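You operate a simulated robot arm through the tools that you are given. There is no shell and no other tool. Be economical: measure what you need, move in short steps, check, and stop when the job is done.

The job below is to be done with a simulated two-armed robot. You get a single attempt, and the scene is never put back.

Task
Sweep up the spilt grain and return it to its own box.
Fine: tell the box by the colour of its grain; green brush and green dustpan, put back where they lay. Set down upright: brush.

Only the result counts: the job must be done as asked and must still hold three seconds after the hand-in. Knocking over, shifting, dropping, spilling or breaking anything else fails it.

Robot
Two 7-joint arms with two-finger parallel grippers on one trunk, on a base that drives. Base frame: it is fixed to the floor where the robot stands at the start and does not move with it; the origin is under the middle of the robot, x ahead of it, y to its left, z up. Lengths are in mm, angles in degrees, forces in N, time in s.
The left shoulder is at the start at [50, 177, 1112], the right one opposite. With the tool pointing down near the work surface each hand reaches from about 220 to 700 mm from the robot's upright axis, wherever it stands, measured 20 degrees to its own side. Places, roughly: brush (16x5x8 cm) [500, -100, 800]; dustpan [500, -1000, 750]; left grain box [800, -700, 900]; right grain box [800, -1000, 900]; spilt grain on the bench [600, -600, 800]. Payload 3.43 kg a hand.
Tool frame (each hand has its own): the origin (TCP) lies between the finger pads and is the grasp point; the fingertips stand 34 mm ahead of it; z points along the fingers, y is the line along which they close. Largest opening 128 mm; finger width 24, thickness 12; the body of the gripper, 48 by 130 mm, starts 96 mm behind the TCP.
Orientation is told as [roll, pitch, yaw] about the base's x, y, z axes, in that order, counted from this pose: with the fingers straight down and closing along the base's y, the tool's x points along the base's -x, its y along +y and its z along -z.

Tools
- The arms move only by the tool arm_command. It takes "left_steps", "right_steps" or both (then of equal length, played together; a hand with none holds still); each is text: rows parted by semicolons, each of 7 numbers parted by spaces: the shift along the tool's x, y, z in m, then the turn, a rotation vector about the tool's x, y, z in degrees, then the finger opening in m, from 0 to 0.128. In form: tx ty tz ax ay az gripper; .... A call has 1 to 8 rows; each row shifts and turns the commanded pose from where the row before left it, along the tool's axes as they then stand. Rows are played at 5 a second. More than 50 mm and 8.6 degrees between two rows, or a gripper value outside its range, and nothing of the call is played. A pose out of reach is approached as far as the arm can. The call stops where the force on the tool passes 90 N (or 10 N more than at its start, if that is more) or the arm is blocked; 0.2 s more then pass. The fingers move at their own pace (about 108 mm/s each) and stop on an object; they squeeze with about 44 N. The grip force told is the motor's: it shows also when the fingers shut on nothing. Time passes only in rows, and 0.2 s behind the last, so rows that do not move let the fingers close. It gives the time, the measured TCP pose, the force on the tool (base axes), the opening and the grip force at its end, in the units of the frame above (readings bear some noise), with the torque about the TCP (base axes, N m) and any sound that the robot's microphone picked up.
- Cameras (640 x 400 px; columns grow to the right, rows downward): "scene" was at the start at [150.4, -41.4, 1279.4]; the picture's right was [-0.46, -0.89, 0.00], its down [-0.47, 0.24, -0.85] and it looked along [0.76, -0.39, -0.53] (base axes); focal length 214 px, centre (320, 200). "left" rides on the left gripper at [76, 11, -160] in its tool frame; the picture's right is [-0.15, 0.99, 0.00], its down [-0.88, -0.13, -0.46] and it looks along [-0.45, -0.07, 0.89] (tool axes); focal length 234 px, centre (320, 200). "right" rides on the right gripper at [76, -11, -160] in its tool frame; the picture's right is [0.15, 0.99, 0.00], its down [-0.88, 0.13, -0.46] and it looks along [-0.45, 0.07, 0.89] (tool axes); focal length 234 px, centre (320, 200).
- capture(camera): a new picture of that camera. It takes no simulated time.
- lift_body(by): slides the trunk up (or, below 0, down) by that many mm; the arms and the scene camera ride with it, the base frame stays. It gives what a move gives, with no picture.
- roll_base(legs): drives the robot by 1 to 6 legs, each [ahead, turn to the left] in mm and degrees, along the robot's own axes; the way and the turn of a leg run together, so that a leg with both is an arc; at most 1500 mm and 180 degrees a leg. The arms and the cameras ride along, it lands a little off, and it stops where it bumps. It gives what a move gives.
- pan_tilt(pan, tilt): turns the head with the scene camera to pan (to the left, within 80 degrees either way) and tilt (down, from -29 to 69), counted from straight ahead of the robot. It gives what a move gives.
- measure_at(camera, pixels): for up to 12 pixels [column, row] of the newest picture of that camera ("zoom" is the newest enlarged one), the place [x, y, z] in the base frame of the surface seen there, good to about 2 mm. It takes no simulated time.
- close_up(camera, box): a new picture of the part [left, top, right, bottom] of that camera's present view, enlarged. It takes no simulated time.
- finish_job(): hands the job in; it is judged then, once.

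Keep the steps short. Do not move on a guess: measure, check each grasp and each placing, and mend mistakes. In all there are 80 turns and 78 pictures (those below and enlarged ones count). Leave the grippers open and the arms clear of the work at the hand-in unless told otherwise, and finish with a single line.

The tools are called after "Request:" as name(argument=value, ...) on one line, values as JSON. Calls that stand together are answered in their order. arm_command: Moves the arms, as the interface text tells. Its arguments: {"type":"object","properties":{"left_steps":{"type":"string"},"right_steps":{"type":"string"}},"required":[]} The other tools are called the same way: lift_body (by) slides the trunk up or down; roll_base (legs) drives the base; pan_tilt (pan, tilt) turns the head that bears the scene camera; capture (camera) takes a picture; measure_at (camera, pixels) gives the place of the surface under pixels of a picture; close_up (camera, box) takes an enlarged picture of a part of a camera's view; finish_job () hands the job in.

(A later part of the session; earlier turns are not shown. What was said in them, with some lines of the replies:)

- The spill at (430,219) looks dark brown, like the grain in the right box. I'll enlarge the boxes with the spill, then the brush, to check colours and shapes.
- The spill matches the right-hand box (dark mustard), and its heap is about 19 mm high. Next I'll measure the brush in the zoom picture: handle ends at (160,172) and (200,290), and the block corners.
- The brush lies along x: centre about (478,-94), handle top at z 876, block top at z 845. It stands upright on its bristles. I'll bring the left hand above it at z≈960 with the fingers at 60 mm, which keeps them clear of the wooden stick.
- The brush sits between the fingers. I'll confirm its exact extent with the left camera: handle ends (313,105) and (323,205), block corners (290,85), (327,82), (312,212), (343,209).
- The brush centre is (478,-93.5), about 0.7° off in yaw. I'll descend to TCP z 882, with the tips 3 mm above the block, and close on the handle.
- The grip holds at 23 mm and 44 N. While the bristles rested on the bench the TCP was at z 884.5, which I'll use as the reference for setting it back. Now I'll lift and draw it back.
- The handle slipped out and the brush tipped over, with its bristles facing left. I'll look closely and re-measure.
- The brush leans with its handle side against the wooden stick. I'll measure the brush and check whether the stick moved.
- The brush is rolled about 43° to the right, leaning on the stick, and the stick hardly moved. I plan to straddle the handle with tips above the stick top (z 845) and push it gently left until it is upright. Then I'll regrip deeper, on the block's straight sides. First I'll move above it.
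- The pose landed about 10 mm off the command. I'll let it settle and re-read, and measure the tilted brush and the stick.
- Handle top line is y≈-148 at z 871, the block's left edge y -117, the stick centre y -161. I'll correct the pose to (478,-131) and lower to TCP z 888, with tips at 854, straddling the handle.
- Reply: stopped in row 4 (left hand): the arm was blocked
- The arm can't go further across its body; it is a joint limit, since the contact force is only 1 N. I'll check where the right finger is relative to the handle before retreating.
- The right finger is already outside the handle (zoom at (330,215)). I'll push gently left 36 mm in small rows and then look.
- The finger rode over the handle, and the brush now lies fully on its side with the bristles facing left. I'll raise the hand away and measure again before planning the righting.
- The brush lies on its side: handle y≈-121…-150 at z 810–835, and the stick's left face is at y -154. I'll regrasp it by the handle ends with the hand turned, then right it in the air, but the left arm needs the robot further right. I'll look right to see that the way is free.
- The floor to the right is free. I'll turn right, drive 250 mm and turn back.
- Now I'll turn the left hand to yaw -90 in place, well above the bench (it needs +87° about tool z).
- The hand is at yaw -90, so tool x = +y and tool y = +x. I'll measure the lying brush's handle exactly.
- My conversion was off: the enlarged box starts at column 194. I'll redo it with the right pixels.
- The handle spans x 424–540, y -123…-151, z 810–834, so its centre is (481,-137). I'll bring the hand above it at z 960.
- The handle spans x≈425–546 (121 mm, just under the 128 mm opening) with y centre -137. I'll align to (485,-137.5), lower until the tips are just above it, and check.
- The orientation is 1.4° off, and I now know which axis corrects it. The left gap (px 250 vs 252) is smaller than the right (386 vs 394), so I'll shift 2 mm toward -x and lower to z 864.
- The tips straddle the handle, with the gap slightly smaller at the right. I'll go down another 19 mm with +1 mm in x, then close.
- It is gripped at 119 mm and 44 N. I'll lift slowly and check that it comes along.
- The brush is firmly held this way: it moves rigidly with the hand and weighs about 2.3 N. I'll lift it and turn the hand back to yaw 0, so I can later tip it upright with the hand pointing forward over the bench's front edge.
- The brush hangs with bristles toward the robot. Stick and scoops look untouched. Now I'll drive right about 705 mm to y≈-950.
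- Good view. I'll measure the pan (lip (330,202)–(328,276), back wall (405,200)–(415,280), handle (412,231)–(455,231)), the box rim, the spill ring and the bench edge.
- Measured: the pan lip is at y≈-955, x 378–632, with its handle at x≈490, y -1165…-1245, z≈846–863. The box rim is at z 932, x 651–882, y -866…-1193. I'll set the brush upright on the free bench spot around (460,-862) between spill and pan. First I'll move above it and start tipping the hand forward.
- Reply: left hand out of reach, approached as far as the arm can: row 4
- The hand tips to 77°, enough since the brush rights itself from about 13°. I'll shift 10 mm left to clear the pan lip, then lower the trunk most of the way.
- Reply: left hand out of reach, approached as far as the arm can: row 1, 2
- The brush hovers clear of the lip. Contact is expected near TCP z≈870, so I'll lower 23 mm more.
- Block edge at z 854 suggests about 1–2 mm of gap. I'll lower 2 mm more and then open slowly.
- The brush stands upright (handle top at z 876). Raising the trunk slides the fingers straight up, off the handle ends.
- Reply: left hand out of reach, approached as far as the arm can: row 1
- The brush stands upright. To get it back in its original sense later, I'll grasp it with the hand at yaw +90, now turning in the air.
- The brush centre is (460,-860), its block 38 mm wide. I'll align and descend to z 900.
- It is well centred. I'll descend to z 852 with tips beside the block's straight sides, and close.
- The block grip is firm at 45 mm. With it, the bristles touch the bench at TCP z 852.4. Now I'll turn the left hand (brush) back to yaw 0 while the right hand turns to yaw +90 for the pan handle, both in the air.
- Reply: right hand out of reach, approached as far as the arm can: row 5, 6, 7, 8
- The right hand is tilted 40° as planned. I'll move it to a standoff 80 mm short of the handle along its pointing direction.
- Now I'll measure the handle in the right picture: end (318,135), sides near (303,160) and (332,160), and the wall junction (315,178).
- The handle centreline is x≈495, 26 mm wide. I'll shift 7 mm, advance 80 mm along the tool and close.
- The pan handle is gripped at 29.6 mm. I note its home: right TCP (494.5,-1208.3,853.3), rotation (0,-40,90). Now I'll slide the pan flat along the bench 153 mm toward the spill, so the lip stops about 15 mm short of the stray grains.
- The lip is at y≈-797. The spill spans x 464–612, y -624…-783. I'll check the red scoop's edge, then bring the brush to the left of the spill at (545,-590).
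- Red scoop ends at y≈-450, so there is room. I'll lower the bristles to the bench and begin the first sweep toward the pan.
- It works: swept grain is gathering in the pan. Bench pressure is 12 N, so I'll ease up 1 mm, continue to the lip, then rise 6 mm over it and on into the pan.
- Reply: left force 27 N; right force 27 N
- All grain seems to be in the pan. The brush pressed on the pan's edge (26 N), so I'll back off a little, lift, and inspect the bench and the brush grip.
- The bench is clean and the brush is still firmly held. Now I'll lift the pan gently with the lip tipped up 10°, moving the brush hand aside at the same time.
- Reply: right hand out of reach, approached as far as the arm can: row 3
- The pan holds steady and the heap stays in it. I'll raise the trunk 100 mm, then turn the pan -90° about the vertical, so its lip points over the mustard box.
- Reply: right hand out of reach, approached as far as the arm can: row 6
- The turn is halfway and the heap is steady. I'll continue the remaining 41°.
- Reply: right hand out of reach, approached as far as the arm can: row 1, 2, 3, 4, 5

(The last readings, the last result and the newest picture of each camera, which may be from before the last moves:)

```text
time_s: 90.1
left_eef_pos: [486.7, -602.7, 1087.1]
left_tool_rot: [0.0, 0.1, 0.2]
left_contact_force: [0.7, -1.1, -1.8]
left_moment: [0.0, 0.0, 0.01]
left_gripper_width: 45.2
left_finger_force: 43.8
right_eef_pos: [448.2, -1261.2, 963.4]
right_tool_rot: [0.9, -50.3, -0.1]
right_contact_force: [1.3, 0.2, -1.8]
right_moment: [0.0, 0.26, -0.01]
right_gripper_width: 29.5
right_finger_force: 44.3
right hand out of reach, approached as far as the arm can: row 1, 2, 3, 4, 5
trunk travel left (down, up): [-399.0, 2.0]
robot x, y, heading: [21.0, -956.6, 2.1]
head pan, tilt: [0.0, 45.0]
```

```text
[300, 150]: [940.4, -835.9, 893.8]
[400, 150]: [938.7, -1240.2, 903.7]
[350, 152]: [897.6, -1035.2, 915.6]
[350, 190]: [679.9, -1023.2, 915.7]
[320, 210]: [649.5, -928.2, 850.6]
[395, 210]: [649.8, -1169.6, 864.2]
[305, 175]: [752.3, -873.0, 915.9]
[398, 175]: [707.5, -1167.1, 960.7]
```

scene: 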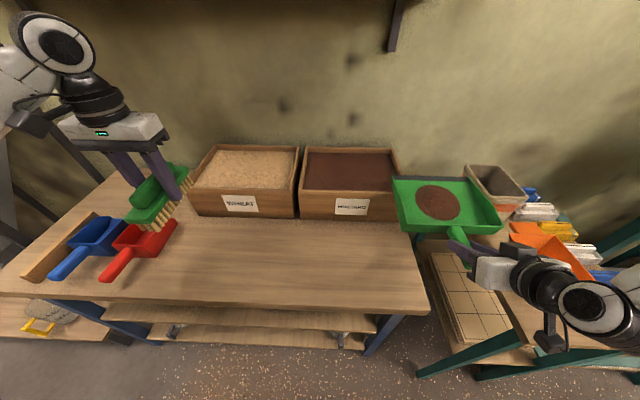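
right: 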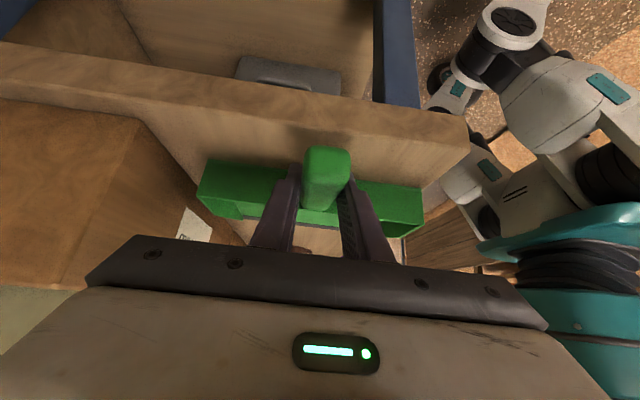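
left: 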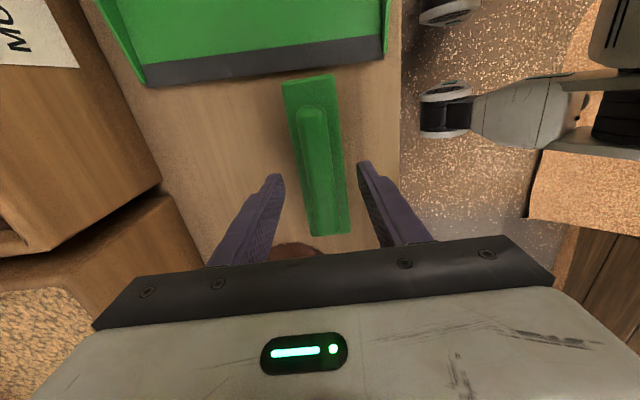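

The arm drifted to (448,-1261,963) because that pose was too folded, but the pan is steady and clear (lip corner z 961 against the rim at 932). I'll raise and advance it first, then bring it left over the box, and check the shelf height too.

Request:
measure_at(camera="scene", pixels=[[397, 20], [390, 45], [403, 2], [350, 5], [390, 190], [440, 200], [440, 232]])

Request:
arm_command(right_steps="-0.0282 0 0.0025 0 0 0 0.005;-0.0282 0 0.0025 0 0 0 0.005;-0.0282 0 0.0025 0 0 0 0.005;-0.0282 0 0.0025 0 0 0 0.005;0 0.03 0 0 0 0 0.005;0 0.03 0 0 0 0 0.005;0 0 0 0 0 0 0.005")

Request:
capture(camera="scene")

```text
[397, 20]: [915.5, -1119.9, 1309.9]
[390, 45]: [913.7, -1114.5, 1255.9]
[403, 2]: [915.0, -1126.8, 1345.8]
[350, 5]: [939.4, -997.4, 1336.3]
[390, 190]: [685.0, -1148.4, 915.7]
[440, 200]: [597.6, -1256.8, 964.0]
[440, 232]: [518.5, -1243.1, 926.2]
```

```text
time_s: 91.7
left_eef_pos: [488.4, -603.1, 1086.2]
left_tool_rot: [-0.1, 0.1, 0.2]
left_contact_force: [-0.4, 0.0, -1.1]
left_moment: [0.03, 0.0, -0.01]
left_gripper_width: 45.2
left_finger_force: 44.0
right_eef_pos: [495.6, -1296.7, 1009.5]
right_tool_rot: [0.7, -50.3, -0.1]
right_contact_force: [-0.6, -1.3, -1.8]
right_moment: [-0.04, 0.28, -0.04]
right_gripper_width: 29.5
right_finger_force: 44.3
right hand out of reach, approached as far as the arm can: row 1, 2, 3, 4, 5, 6
trunk travel left (down, up): [-399.0, 2.0]
robot x, y, heading: [22.0, -951.4, 2.3]
head pan, tilt: [0.0, 45.0]
```

```text
21 pictures are left
```

scene: 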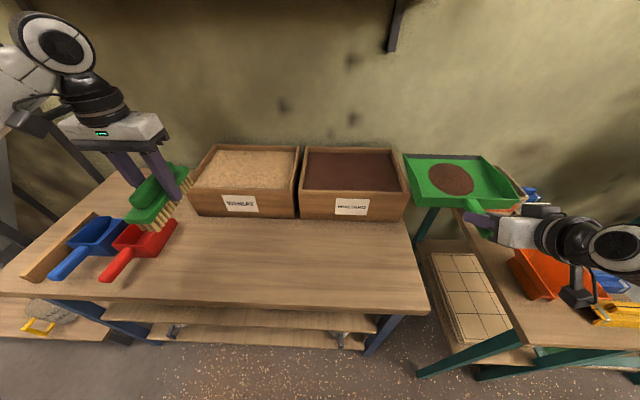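

The arm is too folded with the robot this close. Backing the base 140 mm gives room. The pan stays well above everything.

Request:
roll_base(legs=[[-140, 0]])

Request:
arm_command(right_steps="-0.0225 0.03 0.0025 0 0 0 0.005;-0.0225 0.03 0.0025 0 0 0 0.005;-0.0225 0.03 0.0025 0 0 0 0.005;-0.0225 0.03 0.0025 0 0 0 0.005;-0.0225 0.03 0.0025 0 0 0 0.005;-0.0225 0.03 0.0025 0 0 0 0.005;0 0.03 0 0 0 0 0.005;0 0.03 0 0 0 0 0.005")

Request:
capture(camera="scene")

```text
time_s: 93.0
left_eef_pos: [349.2, -609.6, 1087.0]
left_tool_rot: [-0.1, 0.1, 0.2]
left_contact_force: [0.1, 0.4, -2.0]
left_moment: [-0.01, -0.02, -0.04]
left_gripper_width: 45.3
left_finger_force: 43.8
right_eef_pos: [356.5, -1304.2, 1011.1]
right_tool_rot: [0.7, -50.4, -0.1]
right_contact_force: [-1.1, 0.6, -1.4]
right_moment: [0.0, 0.25, -0.04]
right_gripper_width: 29.5
right_finger_force: 44.6
trunk travel left (down, up): [-399.0, 2.0]
robot x, y, heading: [-117.5, -955.2, 2.5]
head pan, tilt: [0.0, 45.0]
```

```text
time_s: 94.8
left_eef_pos: [350.2, -607.7, 1086.9]
left_tool_rot: [-0.1, 0.1, 0.1]
left_contact_force: [-0.3, -0.8, -1.4]
left_moment: [-0.01, -0.02, -0.02]
left_gripper_width: 45.5
left_finger_force: 44.1
right_eef_pos: [382.4, -1306.3, 1017.5]
right_tool_rot: [1.4, -50.7, 0.0]
right_contact_force: [-0.9, -0.1, -2.7]
right_moment: [0.0, 0.28, -0.01]
right_gripper_width: 29.4
right_finger_force: 44.3
right hand out of reach, approached as far as the arm can: row 1, 2, 3, 4, 5, 6, 7, 8
trunk travel left (down, up): [-399.0, 2.0]
robot x, y, heading: [-115.8, -959.7, 2.4]
head pan, tilt: [0.0, 45.0]
```

```text
20 pictures are left
```

scene: 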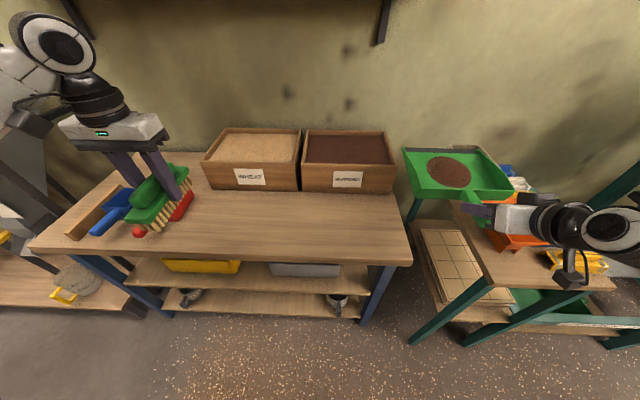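

The wrist is at a limit at yaw 0, but it was comfortable near yaw 45. The lip set diagonally still fits wholly inside the box (about 250×300 mm inside). I'll turn back to yaw≈50 and drive forward again.

Request:
arm_command(right_steps="0 0 0 -6.4 0 -5.4 0.005;0 0 0 -6.4 0 -5.4 0.005;0 0 0 -6.4 0 -5.4 0.005;0 0 0 -6.4 0 -5.4 0.005;0 0 0 -6.4 0 -5.4 0.005;0 0 0 -6.4 0 -5.4 0.005;0 0 0 0 0 0 0.005")

Request:
roll_base(legs=[[140, 0]])

Request:
capture(camera="scene")

```text
time_s: 96.4
left_eef_pos: [350.4, -608.2, 1086.9]
left_tool_rot: [-0.2, 0.0, 0.1]
left_contact_force: [-0.7, -0.3, -1.4]
left_moment: [-0.01, 0.0, 0.01]
left_gripper_width: 45.0
left_finger_force: 44.3
right_eef_pos: [378.2, -1304.7, 1016.1]
right_tool_rot: [-0.1, -50.6, 50.9]
right_contact_force: [-0.3, 0.4, -2.4]
right_moment: [-0.23, 0.2, 0.01]
right_gripper_width: 29.7
right_finger_force: 43.8
trunk travel left (down, up): [-399.0, 2.0]
robot x, y, heading: [-115.8, -960.2, 2.0]
head pan, tilt: [0.0, 45.0]
```

```text
time_s: 97.7
left_eef_pos: [487.6, -603.9, 1086.1]
left_tool_rot: [-0.1, 0.3, 0.1]
left_contact_force: [0.0, -0.4, -2.0]
left_moment: [0.06, 0.03, -0.02]
left_gripper_width: 45.0
left_finger_force: 44.1
right_eef_pos: [516.7, -1300.2, 1015.5]
right_tool_rot: [0.0, -50.4, 50.6]
right_contact_force: [0.0, -0.2, -2.4]
right_moment: [-0.19, 0.19, -0.01]
right_gripper_width: 29.5
right_finger_force: 43.8
trunk travel left (down, up): [-399.0, 2.0]
robot x, y, heading: [25.7, -953.2, 2.5]
head pan, tilt: [0.0, 45.0]
```

```text
19 pictures are left
```

scene: 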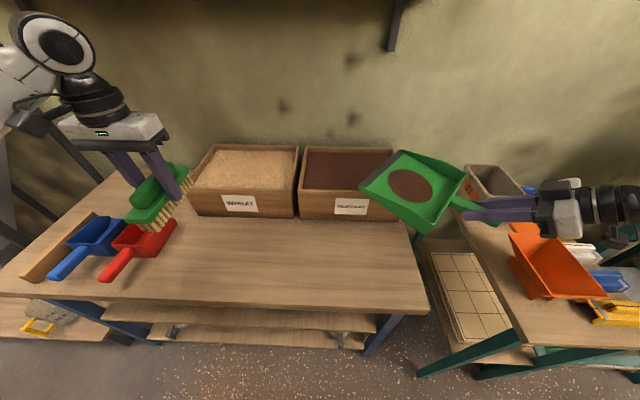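

The pan is back in a comfortable pose. I'll move it over the box to about (640,-1170,1080), lip still tipped up.

Request:
arm_command(right_steps="-0.0234 -0.0018 0.01376 0 0 0 0.005;-0.0234 -0.0018 0.01376 0 0 0 0.005;-0.0234 -0.0018 0.01376 0 0 0 0.005;-0.0234 -0.0018 0.01376 0 0 0 0.005;-0.0234 -0.0018 0.01376 0 0 0 0.005;-0.0234 -0.0018 0.01376 0 0 0 0.005;-0.0234 -0.0018 0.01376 0 0 0 0.005;0 0 0 0 0 0 0.005")

Request:
capture(camera="scene")

Request:
measure_at(camera="scene", pixels=[[340, 130], [302, 160], [330, 165]])

```text
time_s: 99.5
left_eef_pos: [486.7, -604.5, 1086.7]
left_tool_rot: [-0.1, 0.1, 0.1]
left_contact_force: [-0.4, 0.2, -1.3]
left_moment: [-0.02, -0.01, 0.01]
left_gripper_width: 44.9
left_finger_force: 44.3
right_eef_pos: [638.2, -1169.7, 1083.0]
right_tool_rot: [-0.1, -50.5, 50.6]
right_contact_force: [-0.1, -0.1, -2.1]
right_moment: [-0.18, 0.18, 0.02]
right_gripper_width: 29.7
right_finger_force: 43.4
trunk travel left (down, up): [-399.0, 2.0]
robot x, y, heading: [25.7, -951.7, 2.6]
head pan, tilt: [0.0, 45.0]
```

```text
18 pictures are left
```

scene: 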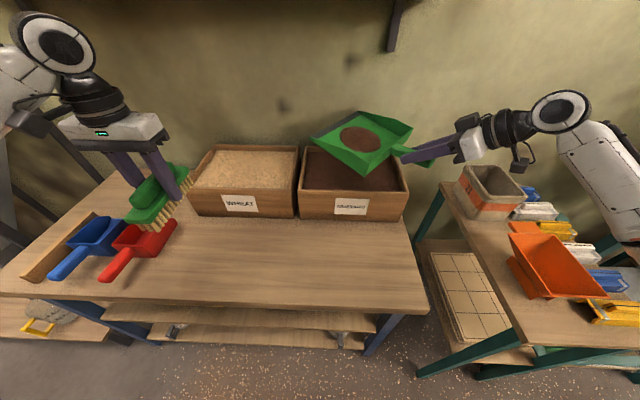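

```text
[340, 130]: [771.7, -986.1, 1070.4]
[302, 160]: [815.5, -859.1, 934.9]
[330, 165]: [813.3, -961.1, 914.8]
```

The pan is placed as computed, with the lip centre over the box at about (800,-966,1072). Now I'll tip it gradually lip-down, raising slightly, to about 34°.

Request:
arm_command(right_steps="-0.0077 0 -0.0064 0 7.5 0 0.005;-0.0068 0 -0.0073 0 7.5 0 0.005;-0.0058 0 -0.0081 0 7.5 0 0.005;-0.0047 0 -0.0088 0 7.5 0 0.005;-0.0147 0 -0.0106 0 7 0 0.005;-0.0145 0 -0.0089 0 7 0 0.005;0 0 0 0 0 0 0.005;0 0 0 0 0 0 0.005")

Request:
capture(camera="scene")

```text
time_s: 101.3
left_eef_pos: [486.5, -603.4, 1085.8]
left_tool_rot: [-0.1, 0.0, 0.0]
left_contact_force: [0.5, -0.1, -1.2]
left_moment: [-0.01, 0.02, 0.0]
left_gripper_width: 45.2
left_finger_force: 44.1
right_eef_pos: [650.6, -1150.6, 1149.2]
right_tool_rot: [-0.1, -6.4, 50.7]
right_contact_force: [-1.0, 0.7, -2.2]
right_moment: [-0.12, 0.07, -0.01]
right_gripper_width: 29.6
right_finger_force: 43.9
trunk travel left (down, up): [-399.0, 2.0]
robot x, y, heading: [23.3, -957.1, 2.3]
head pan, tilt: [0.0, 45.0]
```

```text
17 pictures are left
```

scene: 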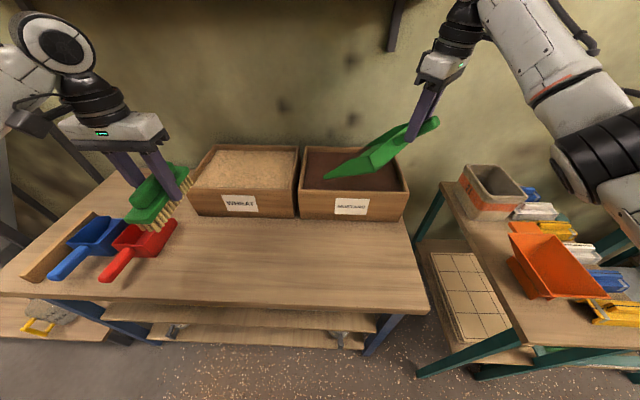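

I can't see into the pan at 34°, so I'll tip further to 50° while rising, wait a little, and look.

Request:
arm_command(right_steps="-0.0165 0 -0.0122 0 8 0 0.005;-0.015 0 -0.014 0 8 0 0.005;0 0 0 0 0 0 0.005;0 0 0 0 0 0 0.005;0 0 0 0 0 0 0.005")

Request:
close_up(camera="scene", box=[280, 90, 440, 220])

Request:
capture(camera="right")

```text
time_s: 102.5
left_eef_pos: [487.6, -604.1, 1085.4]
left_tool_rot: [0.0, 0.0, 0.1]
left_contact_force: [0.2, 0.5, -1.6]
left_moment: [0.02, 0.03, 0.02]
left_gripper_width: 45.1
left_finger_force: 44.2
right_eef_pos: [639.6, -1136.2, 1173.3]
right_tool_rot: [-0.7, 6.3, 51.1]
right_contact_force: [0.6, 0.1, -1.0]
right_moment: [-0.03, 0.05, 0.01]
right_gripper_width: 29.5
right_finger_force: 43.7
right hand out of reach, approached as far as the arm can: row 2
trunk travel left (down, up): [-399.0, 2.0]
robot x, y, heading: [22.7, -951.7, 2.6]
head pan, tilt: [0.0, 45.0]
```

```text
3.08 times, centred on (360, 155) of scene
```

zoom: 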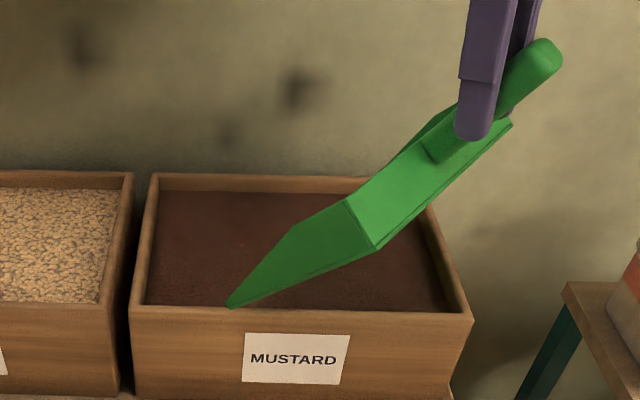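

```text
15 pictures are left
```

right: 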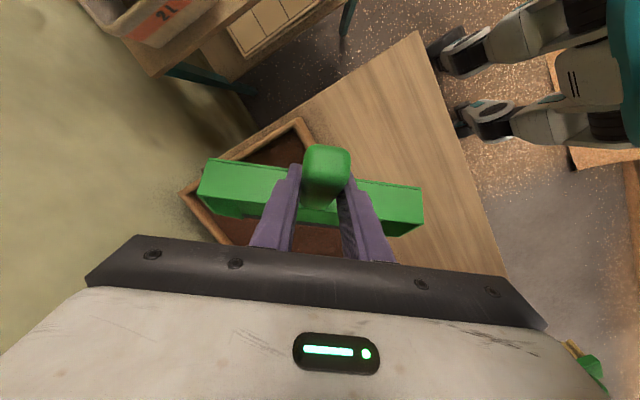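

The pan stands at 46° with its lip over the box. I'll tip it back toward level to see whether it emptied.

Request:
arm_command(right_steps="0 0 0 0 -8 0 0.005;0 0 0 0 -8 0 0.005;0 0 0 0 -8 0 0.005;0 0 0 0 -8 0 0.005;0 0 0 0 -8 0 0.005;0 0 0 0 -7 0 0.005;0 0 0 0 0 0 0.005")

Request:
capture(camera="scene")

```text
time_s: 104.1
left_eef_pos: [487.2, -603.3, 1087.2]
left_tool_rot: [-0.1, 0.1, 0.1]
left_contact_force: [0.6, 0.1, -0.7]
left_moment: [-0.03, 0.0, -0.01]
left_gripper_width: 45.3
left_finger_force: 44.2
right_eef_pos: [642.5, -1137.5, 1173.3]
right_tool_rot: [-1.1, -40.7, 52.0]
right_contact_force: [0.0, 0.0, -1.9]
right_moment: [-0.18, 0.13, 0.02]
right_gripper_width: 29.3
right_finger_force: 44.1
trunk travel left (down, up): [-399.0, 2.0]
robot x, y, heading: [25.9, -954.6, 2.3]
head pan, tilt: [0.0, 45.0]
```

```text
14 pictures are left
```

scene: 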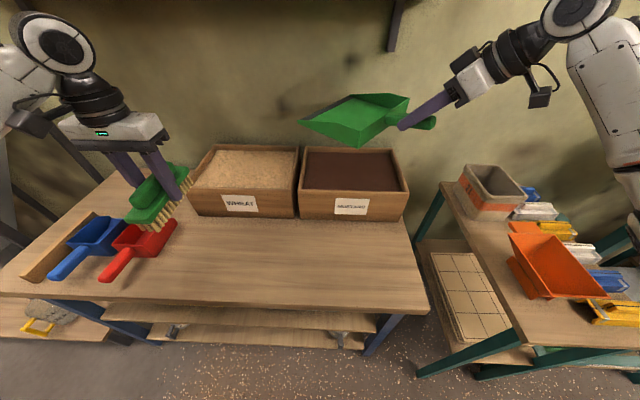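

Request:
close_up(camera="scene", box=[280, 80, 440, 220])

```text
2.86 times, centred on (360, 150) of scene
```

zoom: 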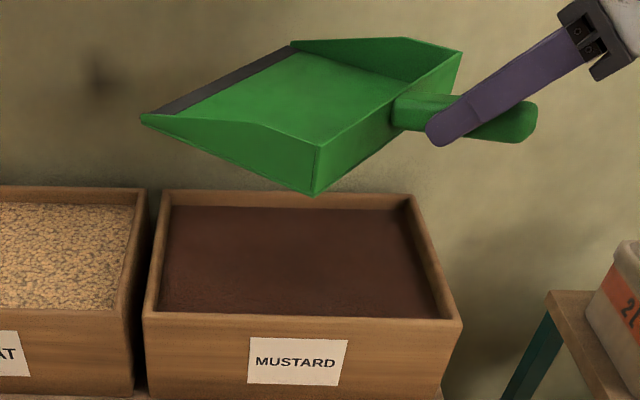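

The pan is empty and the box holds the grain; the bench in front is clean. Now I'll bring the pan back: first away from the box, then turn toward its home yaw of 90.

Request:
arm_command(right_steps="0.0318 0.0146 -0.0081 0 0 0 0.005;0.0318 0.0146 -0.0081 0 0 0 0.005;0.0318 0.0146 -0.0081 0 0 0 0.005;0.0318 0.0146 -0.0081 0 0 0 0.005;0.0318 0.0146 -0.0081 0 0 0 0.005;0 0 0 -5.22 0 -6.07 0.005;0 0 0 -5.22 0 -6.07 0.005;0 0 0 -5.22 0 -6.07 0.005")

Request:
arm_command(right_steps="0 0 0 -5.22 0 -6.07 0.005;0 0 0 -3.91 0 -4.55 0.005;0 0 0 0 0 0 0.005")

```text
time_s: 105.9
left_eef_pos: [488.3, -604.0, 1086.2]
left_tool_rot: [-0.1, 0.0, 0.2]
left_contact_force: [0.2, 0.1, -1.3]
left_moment: [-0.01, -0.02, 0.02]
left_gripper_width: 45.3
left_finger_force: 43.8
right_eef_pos: [494.9, -1207.8, 1098.0]
right_tool_rot: [-1.0, -40.3, 76.1]
right_contact_force: [-0.3, -0.3, -1.3]
right_moment: [-0.17, 0.05, 0.04]
right_gripper_width: 29.5
right_finger_force: 43.7
trunk travel left (down, up): [-399.0, 2.0]
robot x, y, heading: [21.1, -953.1, 2.5]
head pan, tilt: [0.0, 45.0]
```

```text
time_s: 106.7
left_eef_pos: [486.8, -604.0, 1086.2]
left_tool_rot: [-0.1, 0.2, 0.1]
left_contact_force: [0.0, 0.9, -2.0]
left_moment: [0.02, 0.0, 0.02]
left_gripper_width: 45.2
left_finger_force: 44.2
right_eef_pos: [493.9, -1207.1, 1099.8]
right_tool_rot: [-0.9, -40.3, 90.0]
right_contact_force: [-0.1, 0.0, -2.0]
right_moment: [-0.17, 0.0, 0.0]
right_gripper_width: 29.5
right_finger_force: 44.4
trunk travel left (down, up): [-399.0, 2.0]
robot x, y, heading: [23.4, -953.4, 2.1]
head pan, tilt: [0.0, 45.0]
```

Position and yaw now match home. I'll correct the 0.9° roll and lower 200 mm with the arm, then check.

Request:
arm_command(right_steps="0 -0.0006 0 -0.9 0.3 0 0.005;0.0257 0 0.0306 0 0 0 0.005;0.0257 0 0.0306 0 0 0 0.005;0.0257 0 0.0306 0 0 0 0.005;0.0257 0 0.0306 0 0 0 0.005;0.0257 0 0.0306 0 0 0 0.005;0 0 0 0 0 0 0.005")

Request:
capture(camera="scene")

```text
time_s: 108.3
left_eef_pos: [486.8, -603.7, 1085.7]
left_tool_rot: [0.0, 0.2, 0.1]
left_contact_force: [0.1, 0.3, -1.2]
left_moment: [-0.01, 0.01, 0.03]
left_gripper_width: 45.1
left_finger_force: 44.3
right_eef_pos: [495.1, -1207.8, 897.2]
right_tool_rot: [0.0, -39.7, 89.8]
right_contact_force: [-0.7, 0.8, -1.7]
right_moment: [-0.17, -0.02, 0.0]
right_gripper_width: 29.6
right_finger_force: 44.0
trunk travel left (down, up): [-399.0, 2.0]
robot x, y, heading: [21.9, -955.1, 2.2]
head pan, tilt: [0.0, 45.0]
```

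```text
12 pictures are left
```

scene: 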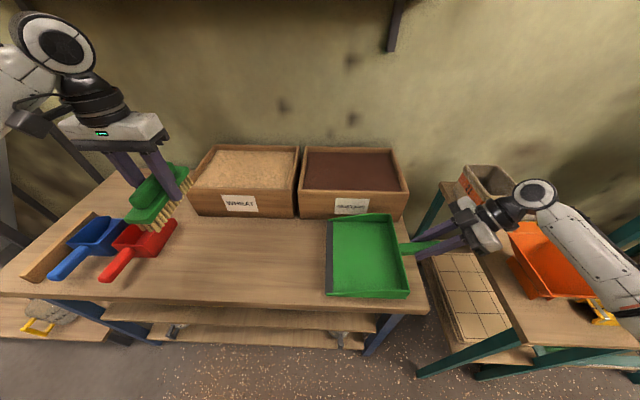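

The pan is over its home. I'll lower 40 mm more and measure whether it sits level.

Request:
arm_command(right_steps="0.0129 0 0.0153 0 0 0 0.005;0.0129 0 0.0153 0 0 0 0.005;0 0 0 0 0 0 0.005")

Request:
capture(camera="scene")

Request:
measure_at(camera="scene", pixels=[[329, 230], [328, 260], [328, 290], [331, 222], [345, 260], [380, 260], [398, 260], [409, 295], [370, 230], [370, 285]])

```text
time_s: 109.1
left_eef_pos: [488.2, -604.1, 1086.5]
left_tool_rot: [0.0, 0.1, 0.0]
left_contact_force: [0.5, -0.8, -1.6]
left_moment: [-0.04, -0.05, 0.0]
left_gripper_width: 45.3
left_finger_force: 43.9
right_eef_pos: [495.4, -1207.7, 857.3]
right_tool_rot: [-0.1, -39.9, 89.8]
right_contact_force: [0.0, 0.1, -1.5]
right_moment: [-0.17, 0.03, -0.02]
right_gripper_width: 29.5
right_finger_force: 44.2
trunk travel left (down, up): [-399.0, 2.0]
robot x, y, heading: [23.3, -949.5, 2.3]
head pan, tilt: [0.0, 45.0]
```

```text
11 pictures are left
```

scene: 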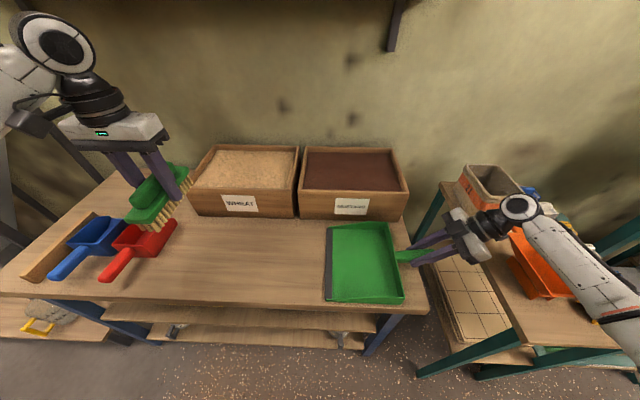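

```text
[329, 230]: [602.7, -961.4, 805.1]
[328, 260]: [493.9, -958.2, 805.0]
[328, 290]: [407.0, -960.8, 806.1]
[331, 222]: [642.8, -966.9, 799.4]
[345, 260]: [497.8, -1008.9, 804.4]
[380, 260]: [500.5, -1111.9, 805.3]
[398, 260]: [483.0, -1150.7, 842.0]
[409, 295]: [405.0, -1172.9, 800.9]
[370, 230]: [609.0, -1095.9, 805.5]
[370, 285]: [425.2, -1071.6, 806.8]
```

The pan is level, about 2 mm high, with its lip at y≈-958 as before. I'll lower the last 3 mm, open, and withdraw backward along the tool.

Request:
arm_command(right_steps="0.0022 0 0.0027 0 0 0 0.005;0 0 0 0 0 0 0.005;0 0 0 0 0 0 0.07;0 0 0 0 0 0 0.07;0 0 -0.03 0 0 0 0.07;0 0 -0.04 0 0 0 0.07;0 0 -0.04 0 0 0 0.07;0 0 0 0 0 0 0.07")

Request:
capture(camera="scene")

Request:
measure_at(camera="scene", pixels=[[329, 230], [328, 260], [328, 290], [345, 260], [380, 260], [398, 260], [403, 301], [389, 223], [420, 256], [328, 300]])

```text
time_s: 110.9
left_eef_pos: [487.7, -604.2, 1087.0]
left_tool_rot: [-0.1, 0.1, 0.2]
left_contact_force: [0.1, -0.2, -2.4]
left_moment: [0.03, 0.02, 0.0]
left_gripper_width: 45.1
left_finger_force: 44.2
right_eef_pos: [495.4, -1278.2, 938.8]
right_tool_rot: [0.1, -39.8, 89.8]
right_contact_force: [0.3, -1.3, 1.0]
right_moment: [-0.01, -0.01, 0.0]
right_gripper_width: 70.2
right_finger_force: 0.1
trunk travel left (down, up): [-399.0, 2.0]
robot x, y, heading: [22.3, -951.6, 2.3]
head pan, tilt: [0.0, 45.0]
```

```text
10 pictures are left
```

scene: 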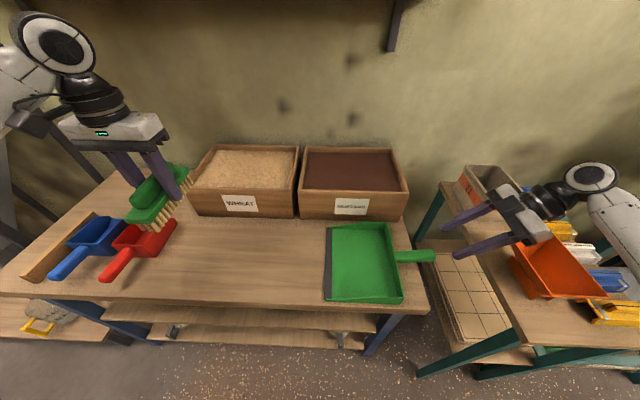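

```text
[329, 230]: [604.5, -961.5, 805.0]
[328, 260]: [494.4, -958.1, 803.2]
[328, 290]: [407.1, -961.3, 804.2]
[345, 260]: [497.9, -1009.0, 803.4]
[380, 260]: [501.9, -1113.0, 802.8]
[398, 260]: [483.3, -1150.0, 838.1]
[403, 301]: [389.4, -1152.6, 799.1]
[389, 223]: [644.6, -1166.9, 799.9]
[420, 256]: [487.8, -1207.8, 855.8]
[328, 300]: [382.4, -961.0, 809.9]
```

The pan is back at its measured home. I'll raise the right hand away (reversing its approach) and draw the brush hand in.

Request:
arm_command(left_steps="0.01 0 0 0 0 0 0.02;0.01 0 0 0 0 0 0.02;0.01 0 0 0 0 0 0.02;0.01 0 0 0 0 0 0.02;0.01 0 0 0 0 0 0.02;0.01 0 0 0 0 0 0.02;0.01 0 0 0 0 0 0.02;0.01 0 0 0 0 0 0.02", right_steps="-0.0152 0.0163 -0.0412 0 0 0 0.07;-0.0152 0.0163 -0.0412 0 0 0 0.07;-0.0152 0.0163 -0.0412 0 0 0 0.07;-0.0152 0.0163 -0.0412 0 0 0 0.07;-0.0152 0.0163 -0.0412 0 0 0 0.07;-0.0152 0.0163 -0.0412 0 0 0 0.07;-0.0152 0.0163 -0.0412 0 0 0 0.07;0 0 0 0 0 0 0.07")

Request:
roll_base(legs=[[0, -92.3], [-700, 0], [0, 90]])

Request:
capture(camera="scene")

```text
time_s: 112.7
left_eef_pos: [407.5, -602.5, 1086.4]
left_tool_rot: [0.0, 0.1, 0.1]
left_contact_force: [-0.9, -0.3, -1.3]
left_moment: [-0.04, 0.0, 0.01]
left_gripper_width: 45.1
left_finger_force: 44.4
right_eef_pos: [385.1, -1371.8, 1217.9]
right_tool_rot: [0.1, -39.7, 90.2]
right_contact_force: [-0.2, 0.7, 0.3]
right_moment: [-0.01, -0.06, 0.02]
right_gripper_width: 69.7
right_finger_force: 0.0
right hand out of reach, approached as far as the arm can: row 7
trunk travel left (down, up): [-399.0, 2.0]
robot x, y, heading: [22.3, -954.7, 2.1]
head pan, tilt: [0.0, 45.0]
```

```text
time_s: 124.2
left_eef_pos: [444.5, 53.4, 1086.6]
left_tool_rot: [0.0, 0.0, -5.3]
left_contact_force: [0.0, 0.3, -1.1]
left_moment: [0.01, -0.01, -0.01]
left_gripper_width: 45.2
left_finger_force: 43.8
right_eef_pos: [352.1, -710.6, 1217.2]
right_tool_rot: [0.0, -39.5, 84.8]
right_contact_force: [-0.4, 0.1, 0.4]
right_moment: [-0.02, 0.03, 0.02]
right_gripper_width: 69.9
right_finger_force: 0.2
trunk travel left (down, up): [-399.0, 2.0]
robot x, y, heading: [28.7, -262.5, -2.9]
head pan, tilt: [0.0, 45.0]
```

```text
9 pictures are left
```

scene: 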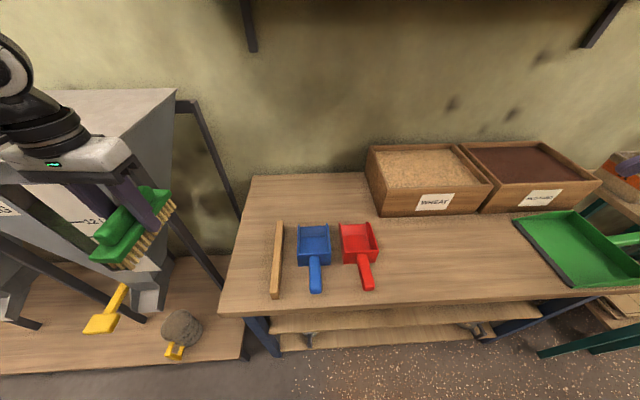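

The brush hand is at (444,53), near the hopper but free. I'll straighten its yaw, move right to above the brush's home, then lower to z≈960.

Request:
arm_command(left_steps="0 -0.005 0 0 0 -5.1 0.02;-0.0084 -0.0355 0 0 0 0 0.02;-0.0084 -0.0355 0 0 0 0 0.02;-0.0084 -0.0355 0 0 0 0 0.02;-0.0084 -0.0355 0.02 0 0 0 0.02;0 0 0.035 0 0 0 0.02;0 0 0.035 0 0 0 0.02;0 0 0.035 0 0 0 0.02")

Request:
capture(camera="left")

Request:
measure_at(camera="left", pixels=[[318, 150], [318, 120], [318, 200]])

```text
time_s: 126.0
left_eef_pos: [477.2, -95.2, 958.6]
left_tool_rot: [-0.2, 0.1, -0.2]
left_contact_force: [-0.8, 0.6, -1.2]
left_moment: [0.0, 0.01, -0.01]
left_gripper_width: 45.1
left_finger_force: 44.2
right_eef_pos: [350.9, -711.6, 1218.3]
right_tool_rot: [-0.1, -39.5, 85.0]
right_contact_force: [-0.1, -0.9, -0.8]
right_moment: [0.02, 0.04, 0.04]
right_gripper_width: 69.9
right_finger_force: 0.1
trunk travel left (down, up): [-399.0, 2.0]
robot x, y, heading: [27.8, -257.7, -3.5]
head pan, tilt: [0.0, 45.0]
```

```text
8 pictures are left
```

left: 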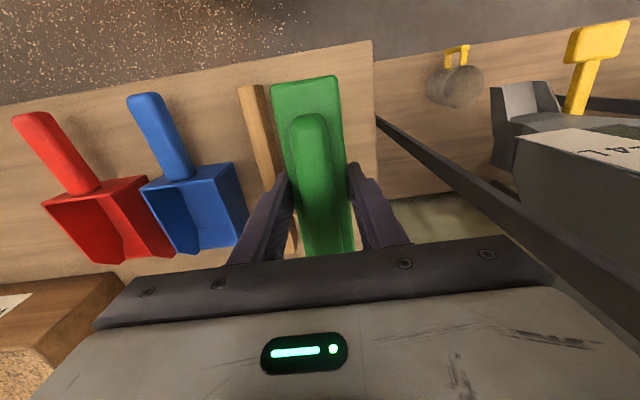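

```text
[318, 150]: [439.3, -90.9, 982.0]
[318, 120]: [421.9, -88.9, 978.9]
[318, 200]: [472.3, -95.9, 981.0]
```

Request:
measure_at(camera="left", pixels=[[275, 86], [336, 80], [313, 252], [350, 246], [300, 122], [312, 118], [325, 250], [340, 250]])

```text
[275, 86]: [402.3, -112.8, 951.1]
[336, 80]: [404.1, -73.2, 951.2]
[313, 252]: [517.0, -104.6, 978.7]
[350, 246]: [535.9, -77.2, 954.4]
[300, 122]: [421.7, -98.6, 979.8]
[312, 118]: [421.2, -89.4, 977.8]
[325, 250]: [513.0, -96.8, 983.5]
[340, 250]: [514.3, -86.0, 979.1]
```

The brush sits within 2 mm of its home pose and its block is level. I'll lower it to TCP z 853 and check.

Request:
arm_command(left_steps="-0.0015 0.0008 0.035 0 0 0 0.02;0 0 0.035 0 0 0 0.02;0 0 0.02 0 0 0 0.02;0 0 0.01 0 0 0 0.02;0 0 0.005 0 0 0 0.02;0 0 0 0 0 0 0.02")

Request:
close_up(camera="scene", box=[210, 190, 370, 290])

```text
time_s: 127.4
left_eef_pos: [477.9, -93.7, 855.3]
left_tool_rot: [-0.1, 0.0, -0.1]
left_contact_force: [-0.4, 0.9, -1.6]
left_moment: [-0.02, 0.01, 0.02]
left_gripper_width: 45.2
left_finger_force: 44.1
right_eef_pos: [350.9, -711.2, 1218.4]
right_tool_rot: [0.0, -39.6, 84.9]
right_contact_force: [0.1, -0.1, 0.1]
right_moment: [0.03, 0.01, 0.03]
right_gripper_width: 69.9
right_finger_force: 0.0
trunk travel left (down, up): [-399.0, 2.0]
robot x, y, heading: [31.2, -257.6, -3.3]
head pan, tilt: [0.0, 45.0]
```

```text
4.00 times, centred on (290, 240) of scene
```

zoom: 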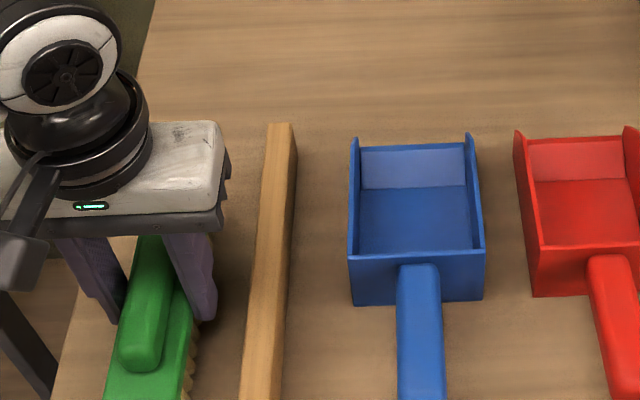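

Still in the air at z 855.3 with no contact. I'll lower 2.5 mm, open to 64 mm, let it settle, and raise straight up.

Request:
arm_command(left_steps="0 0 0.0025 0 0 0 0.02;0 0 0 0 0 0 0.02;0 0 0 0 0 0 0.064;0 0 0 0 0 0 0.064;0 0 -0.02 0 0 0 0.064;0 0 -0.03 0 0 0 0.064;0 0 -0.04 0 0 0 0.064;0 0 -0.04 0 0 0 0.064")

Request:
capture(camera="left")

Request:
measure_at(camera="left", pixels=[[292, 87], [326, 84], [314, 210], [341, 207], [316, 150], [250, 95], [284, 235]])

```text
time_s: 129.2
left_eef_pos: [474.3, -97.6, 980.9]
left_tool_rot: [0.0, 0.1, -0.3]
left_contact_force: [-0.3, 0.1, 0.5]
left_moment: [0.01, -0.04, 0.01]
left_gripper_width: 63.9
left_finger_force: 0.0
right_eef_pos: [350.3, -710.9, 1217.7]
right_tool_rot: [0.0, -39.6, 84.9]
right_contact_force: [-0.3, 0.5, -1.3]
right_moment: [-0.02, 0.02, -0.04]
right_gripper_width: 70.0
right_finger_force: 0.2
trunk travel left (down, up): [-399.0, 2.0]
robot x, y, heading: [25.9, -258.7, -3.2]
head pan, tilt: [0.0, 45.0]
```

```text
6 pictures are left
```

left: 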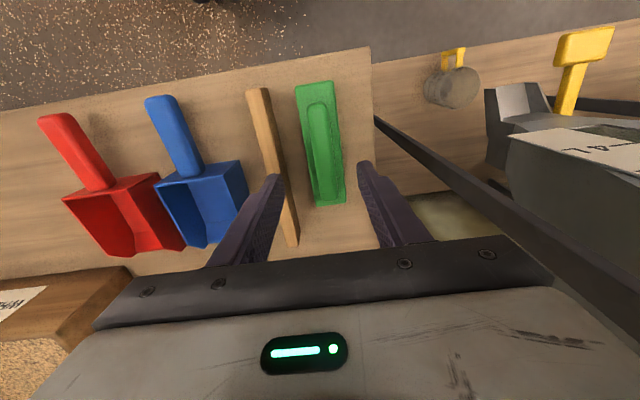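

```text
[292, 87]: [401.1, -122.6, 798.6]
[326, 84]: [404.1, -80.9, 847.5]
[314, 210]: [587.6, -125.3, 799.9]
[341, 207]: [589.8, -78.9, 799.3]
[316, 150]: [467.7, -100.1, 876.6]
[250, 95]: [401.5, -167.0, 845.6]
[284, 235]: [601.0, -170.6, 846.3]
```

Pixels shifted, so I'll measure again at the seen corners: brush (297,88), (332,83), (318,204), (344,199), and the stick.

Request:
measure_at(camera="left", pixels=[[299, 89], [331, 84], [319, 203], [343, 199], [320, 120], [323, 150], [258, 93], [290, 240], [250, 93], [267, 92]])

Request:
close_up(camera="scene", box=[210, 190, 370, 310])

```text
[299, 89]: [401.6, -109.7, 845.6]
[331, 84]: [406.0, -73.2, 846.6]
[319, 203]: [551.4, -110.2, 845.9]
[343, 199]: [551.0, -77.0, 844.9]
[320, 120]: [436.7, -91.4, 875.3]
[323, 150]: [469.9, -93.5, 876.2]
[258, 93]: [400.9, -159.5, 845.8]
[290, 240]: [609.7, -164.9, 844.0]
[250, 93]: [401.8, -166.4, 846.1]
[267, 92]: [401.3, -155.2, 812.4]
```

```text
3.33 times, centred on (290, 250) of scene
```

zoom: 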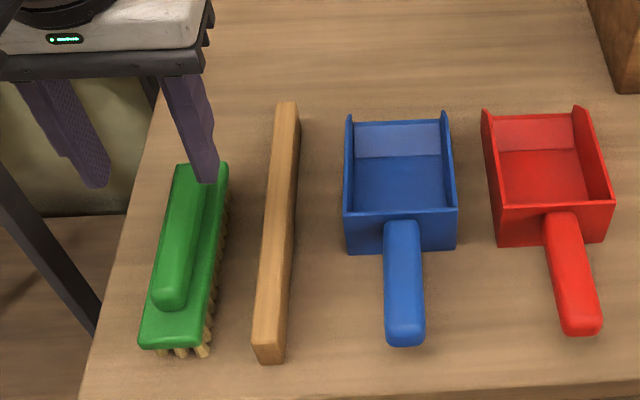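

The brush stands upright at its home within 2 mm, and the stick and scoops are unmoved. Lastly I'll raise the left hand clear and open both grippers fully.

Request:
arm_command(left_steps="0 0 -0.03 0 0 0 0.128;0.01 0 -0.04 0 0 0 0.128;0.02 0 -0.04 0 0 0 0.128;0.02 0 -0.03 0 0 0 0.128;0 0 0 0 0 0 0.128", right_steps="0 0 0 0 0 0 0.128;0 0 0 0 0 0 0.128;0 0 0 0 0 0 0.128;0 0 0 0 0 0 0.128;0 0 0 0 0 0 0.128")

Request:
capture(camera="scene")

```text
time_s: 130.4
left_eef_pos: [428.3, -93.9, 1123.6]
left_tool_rot: [0.0, 0.1, -0.3]
left_contact_force: [0.4, 1.0, 0.0]
left_moment: [-0.01, 0.01, 0.01]
left_gripper_width: 128.0
left_finger_force: 0.0
right_eef_pos: [350.4, -710.1, 1217.1]
right_tool_rot: [0.0, -39.6, 84.7]
right_contact_force: [0.2, -0.7, 0.0]
right_moment: [-0.01, -0.03, 0.0]
right_gripper_width: 128.0
right_finger_force: 0.1
trunk travel left (down, up): [-399.0, 2.0]
robot x, y, heading: [29.5, -256.6, -3.4]
head pan, tilt: [0.0, 45.0]
```

```text
4 pictures are left
```

scene: 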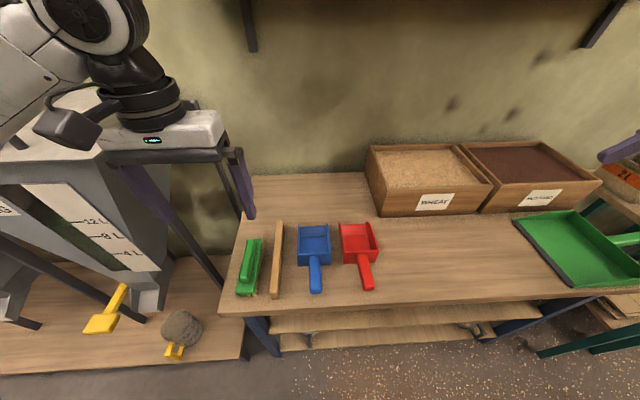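

Everything is in place: the bench is clean, the mustard is in its box, the brush is upright and the pan is home. I'm handing in.

Request:
finish_job()

```text
The job is handed in.
```

The spilt mustard is back in its own box, and the green brush (upright) and green dustpan are back where they lay; the brush slipped and tipped over at the first grasp, but I righted it and saw nothing else move.
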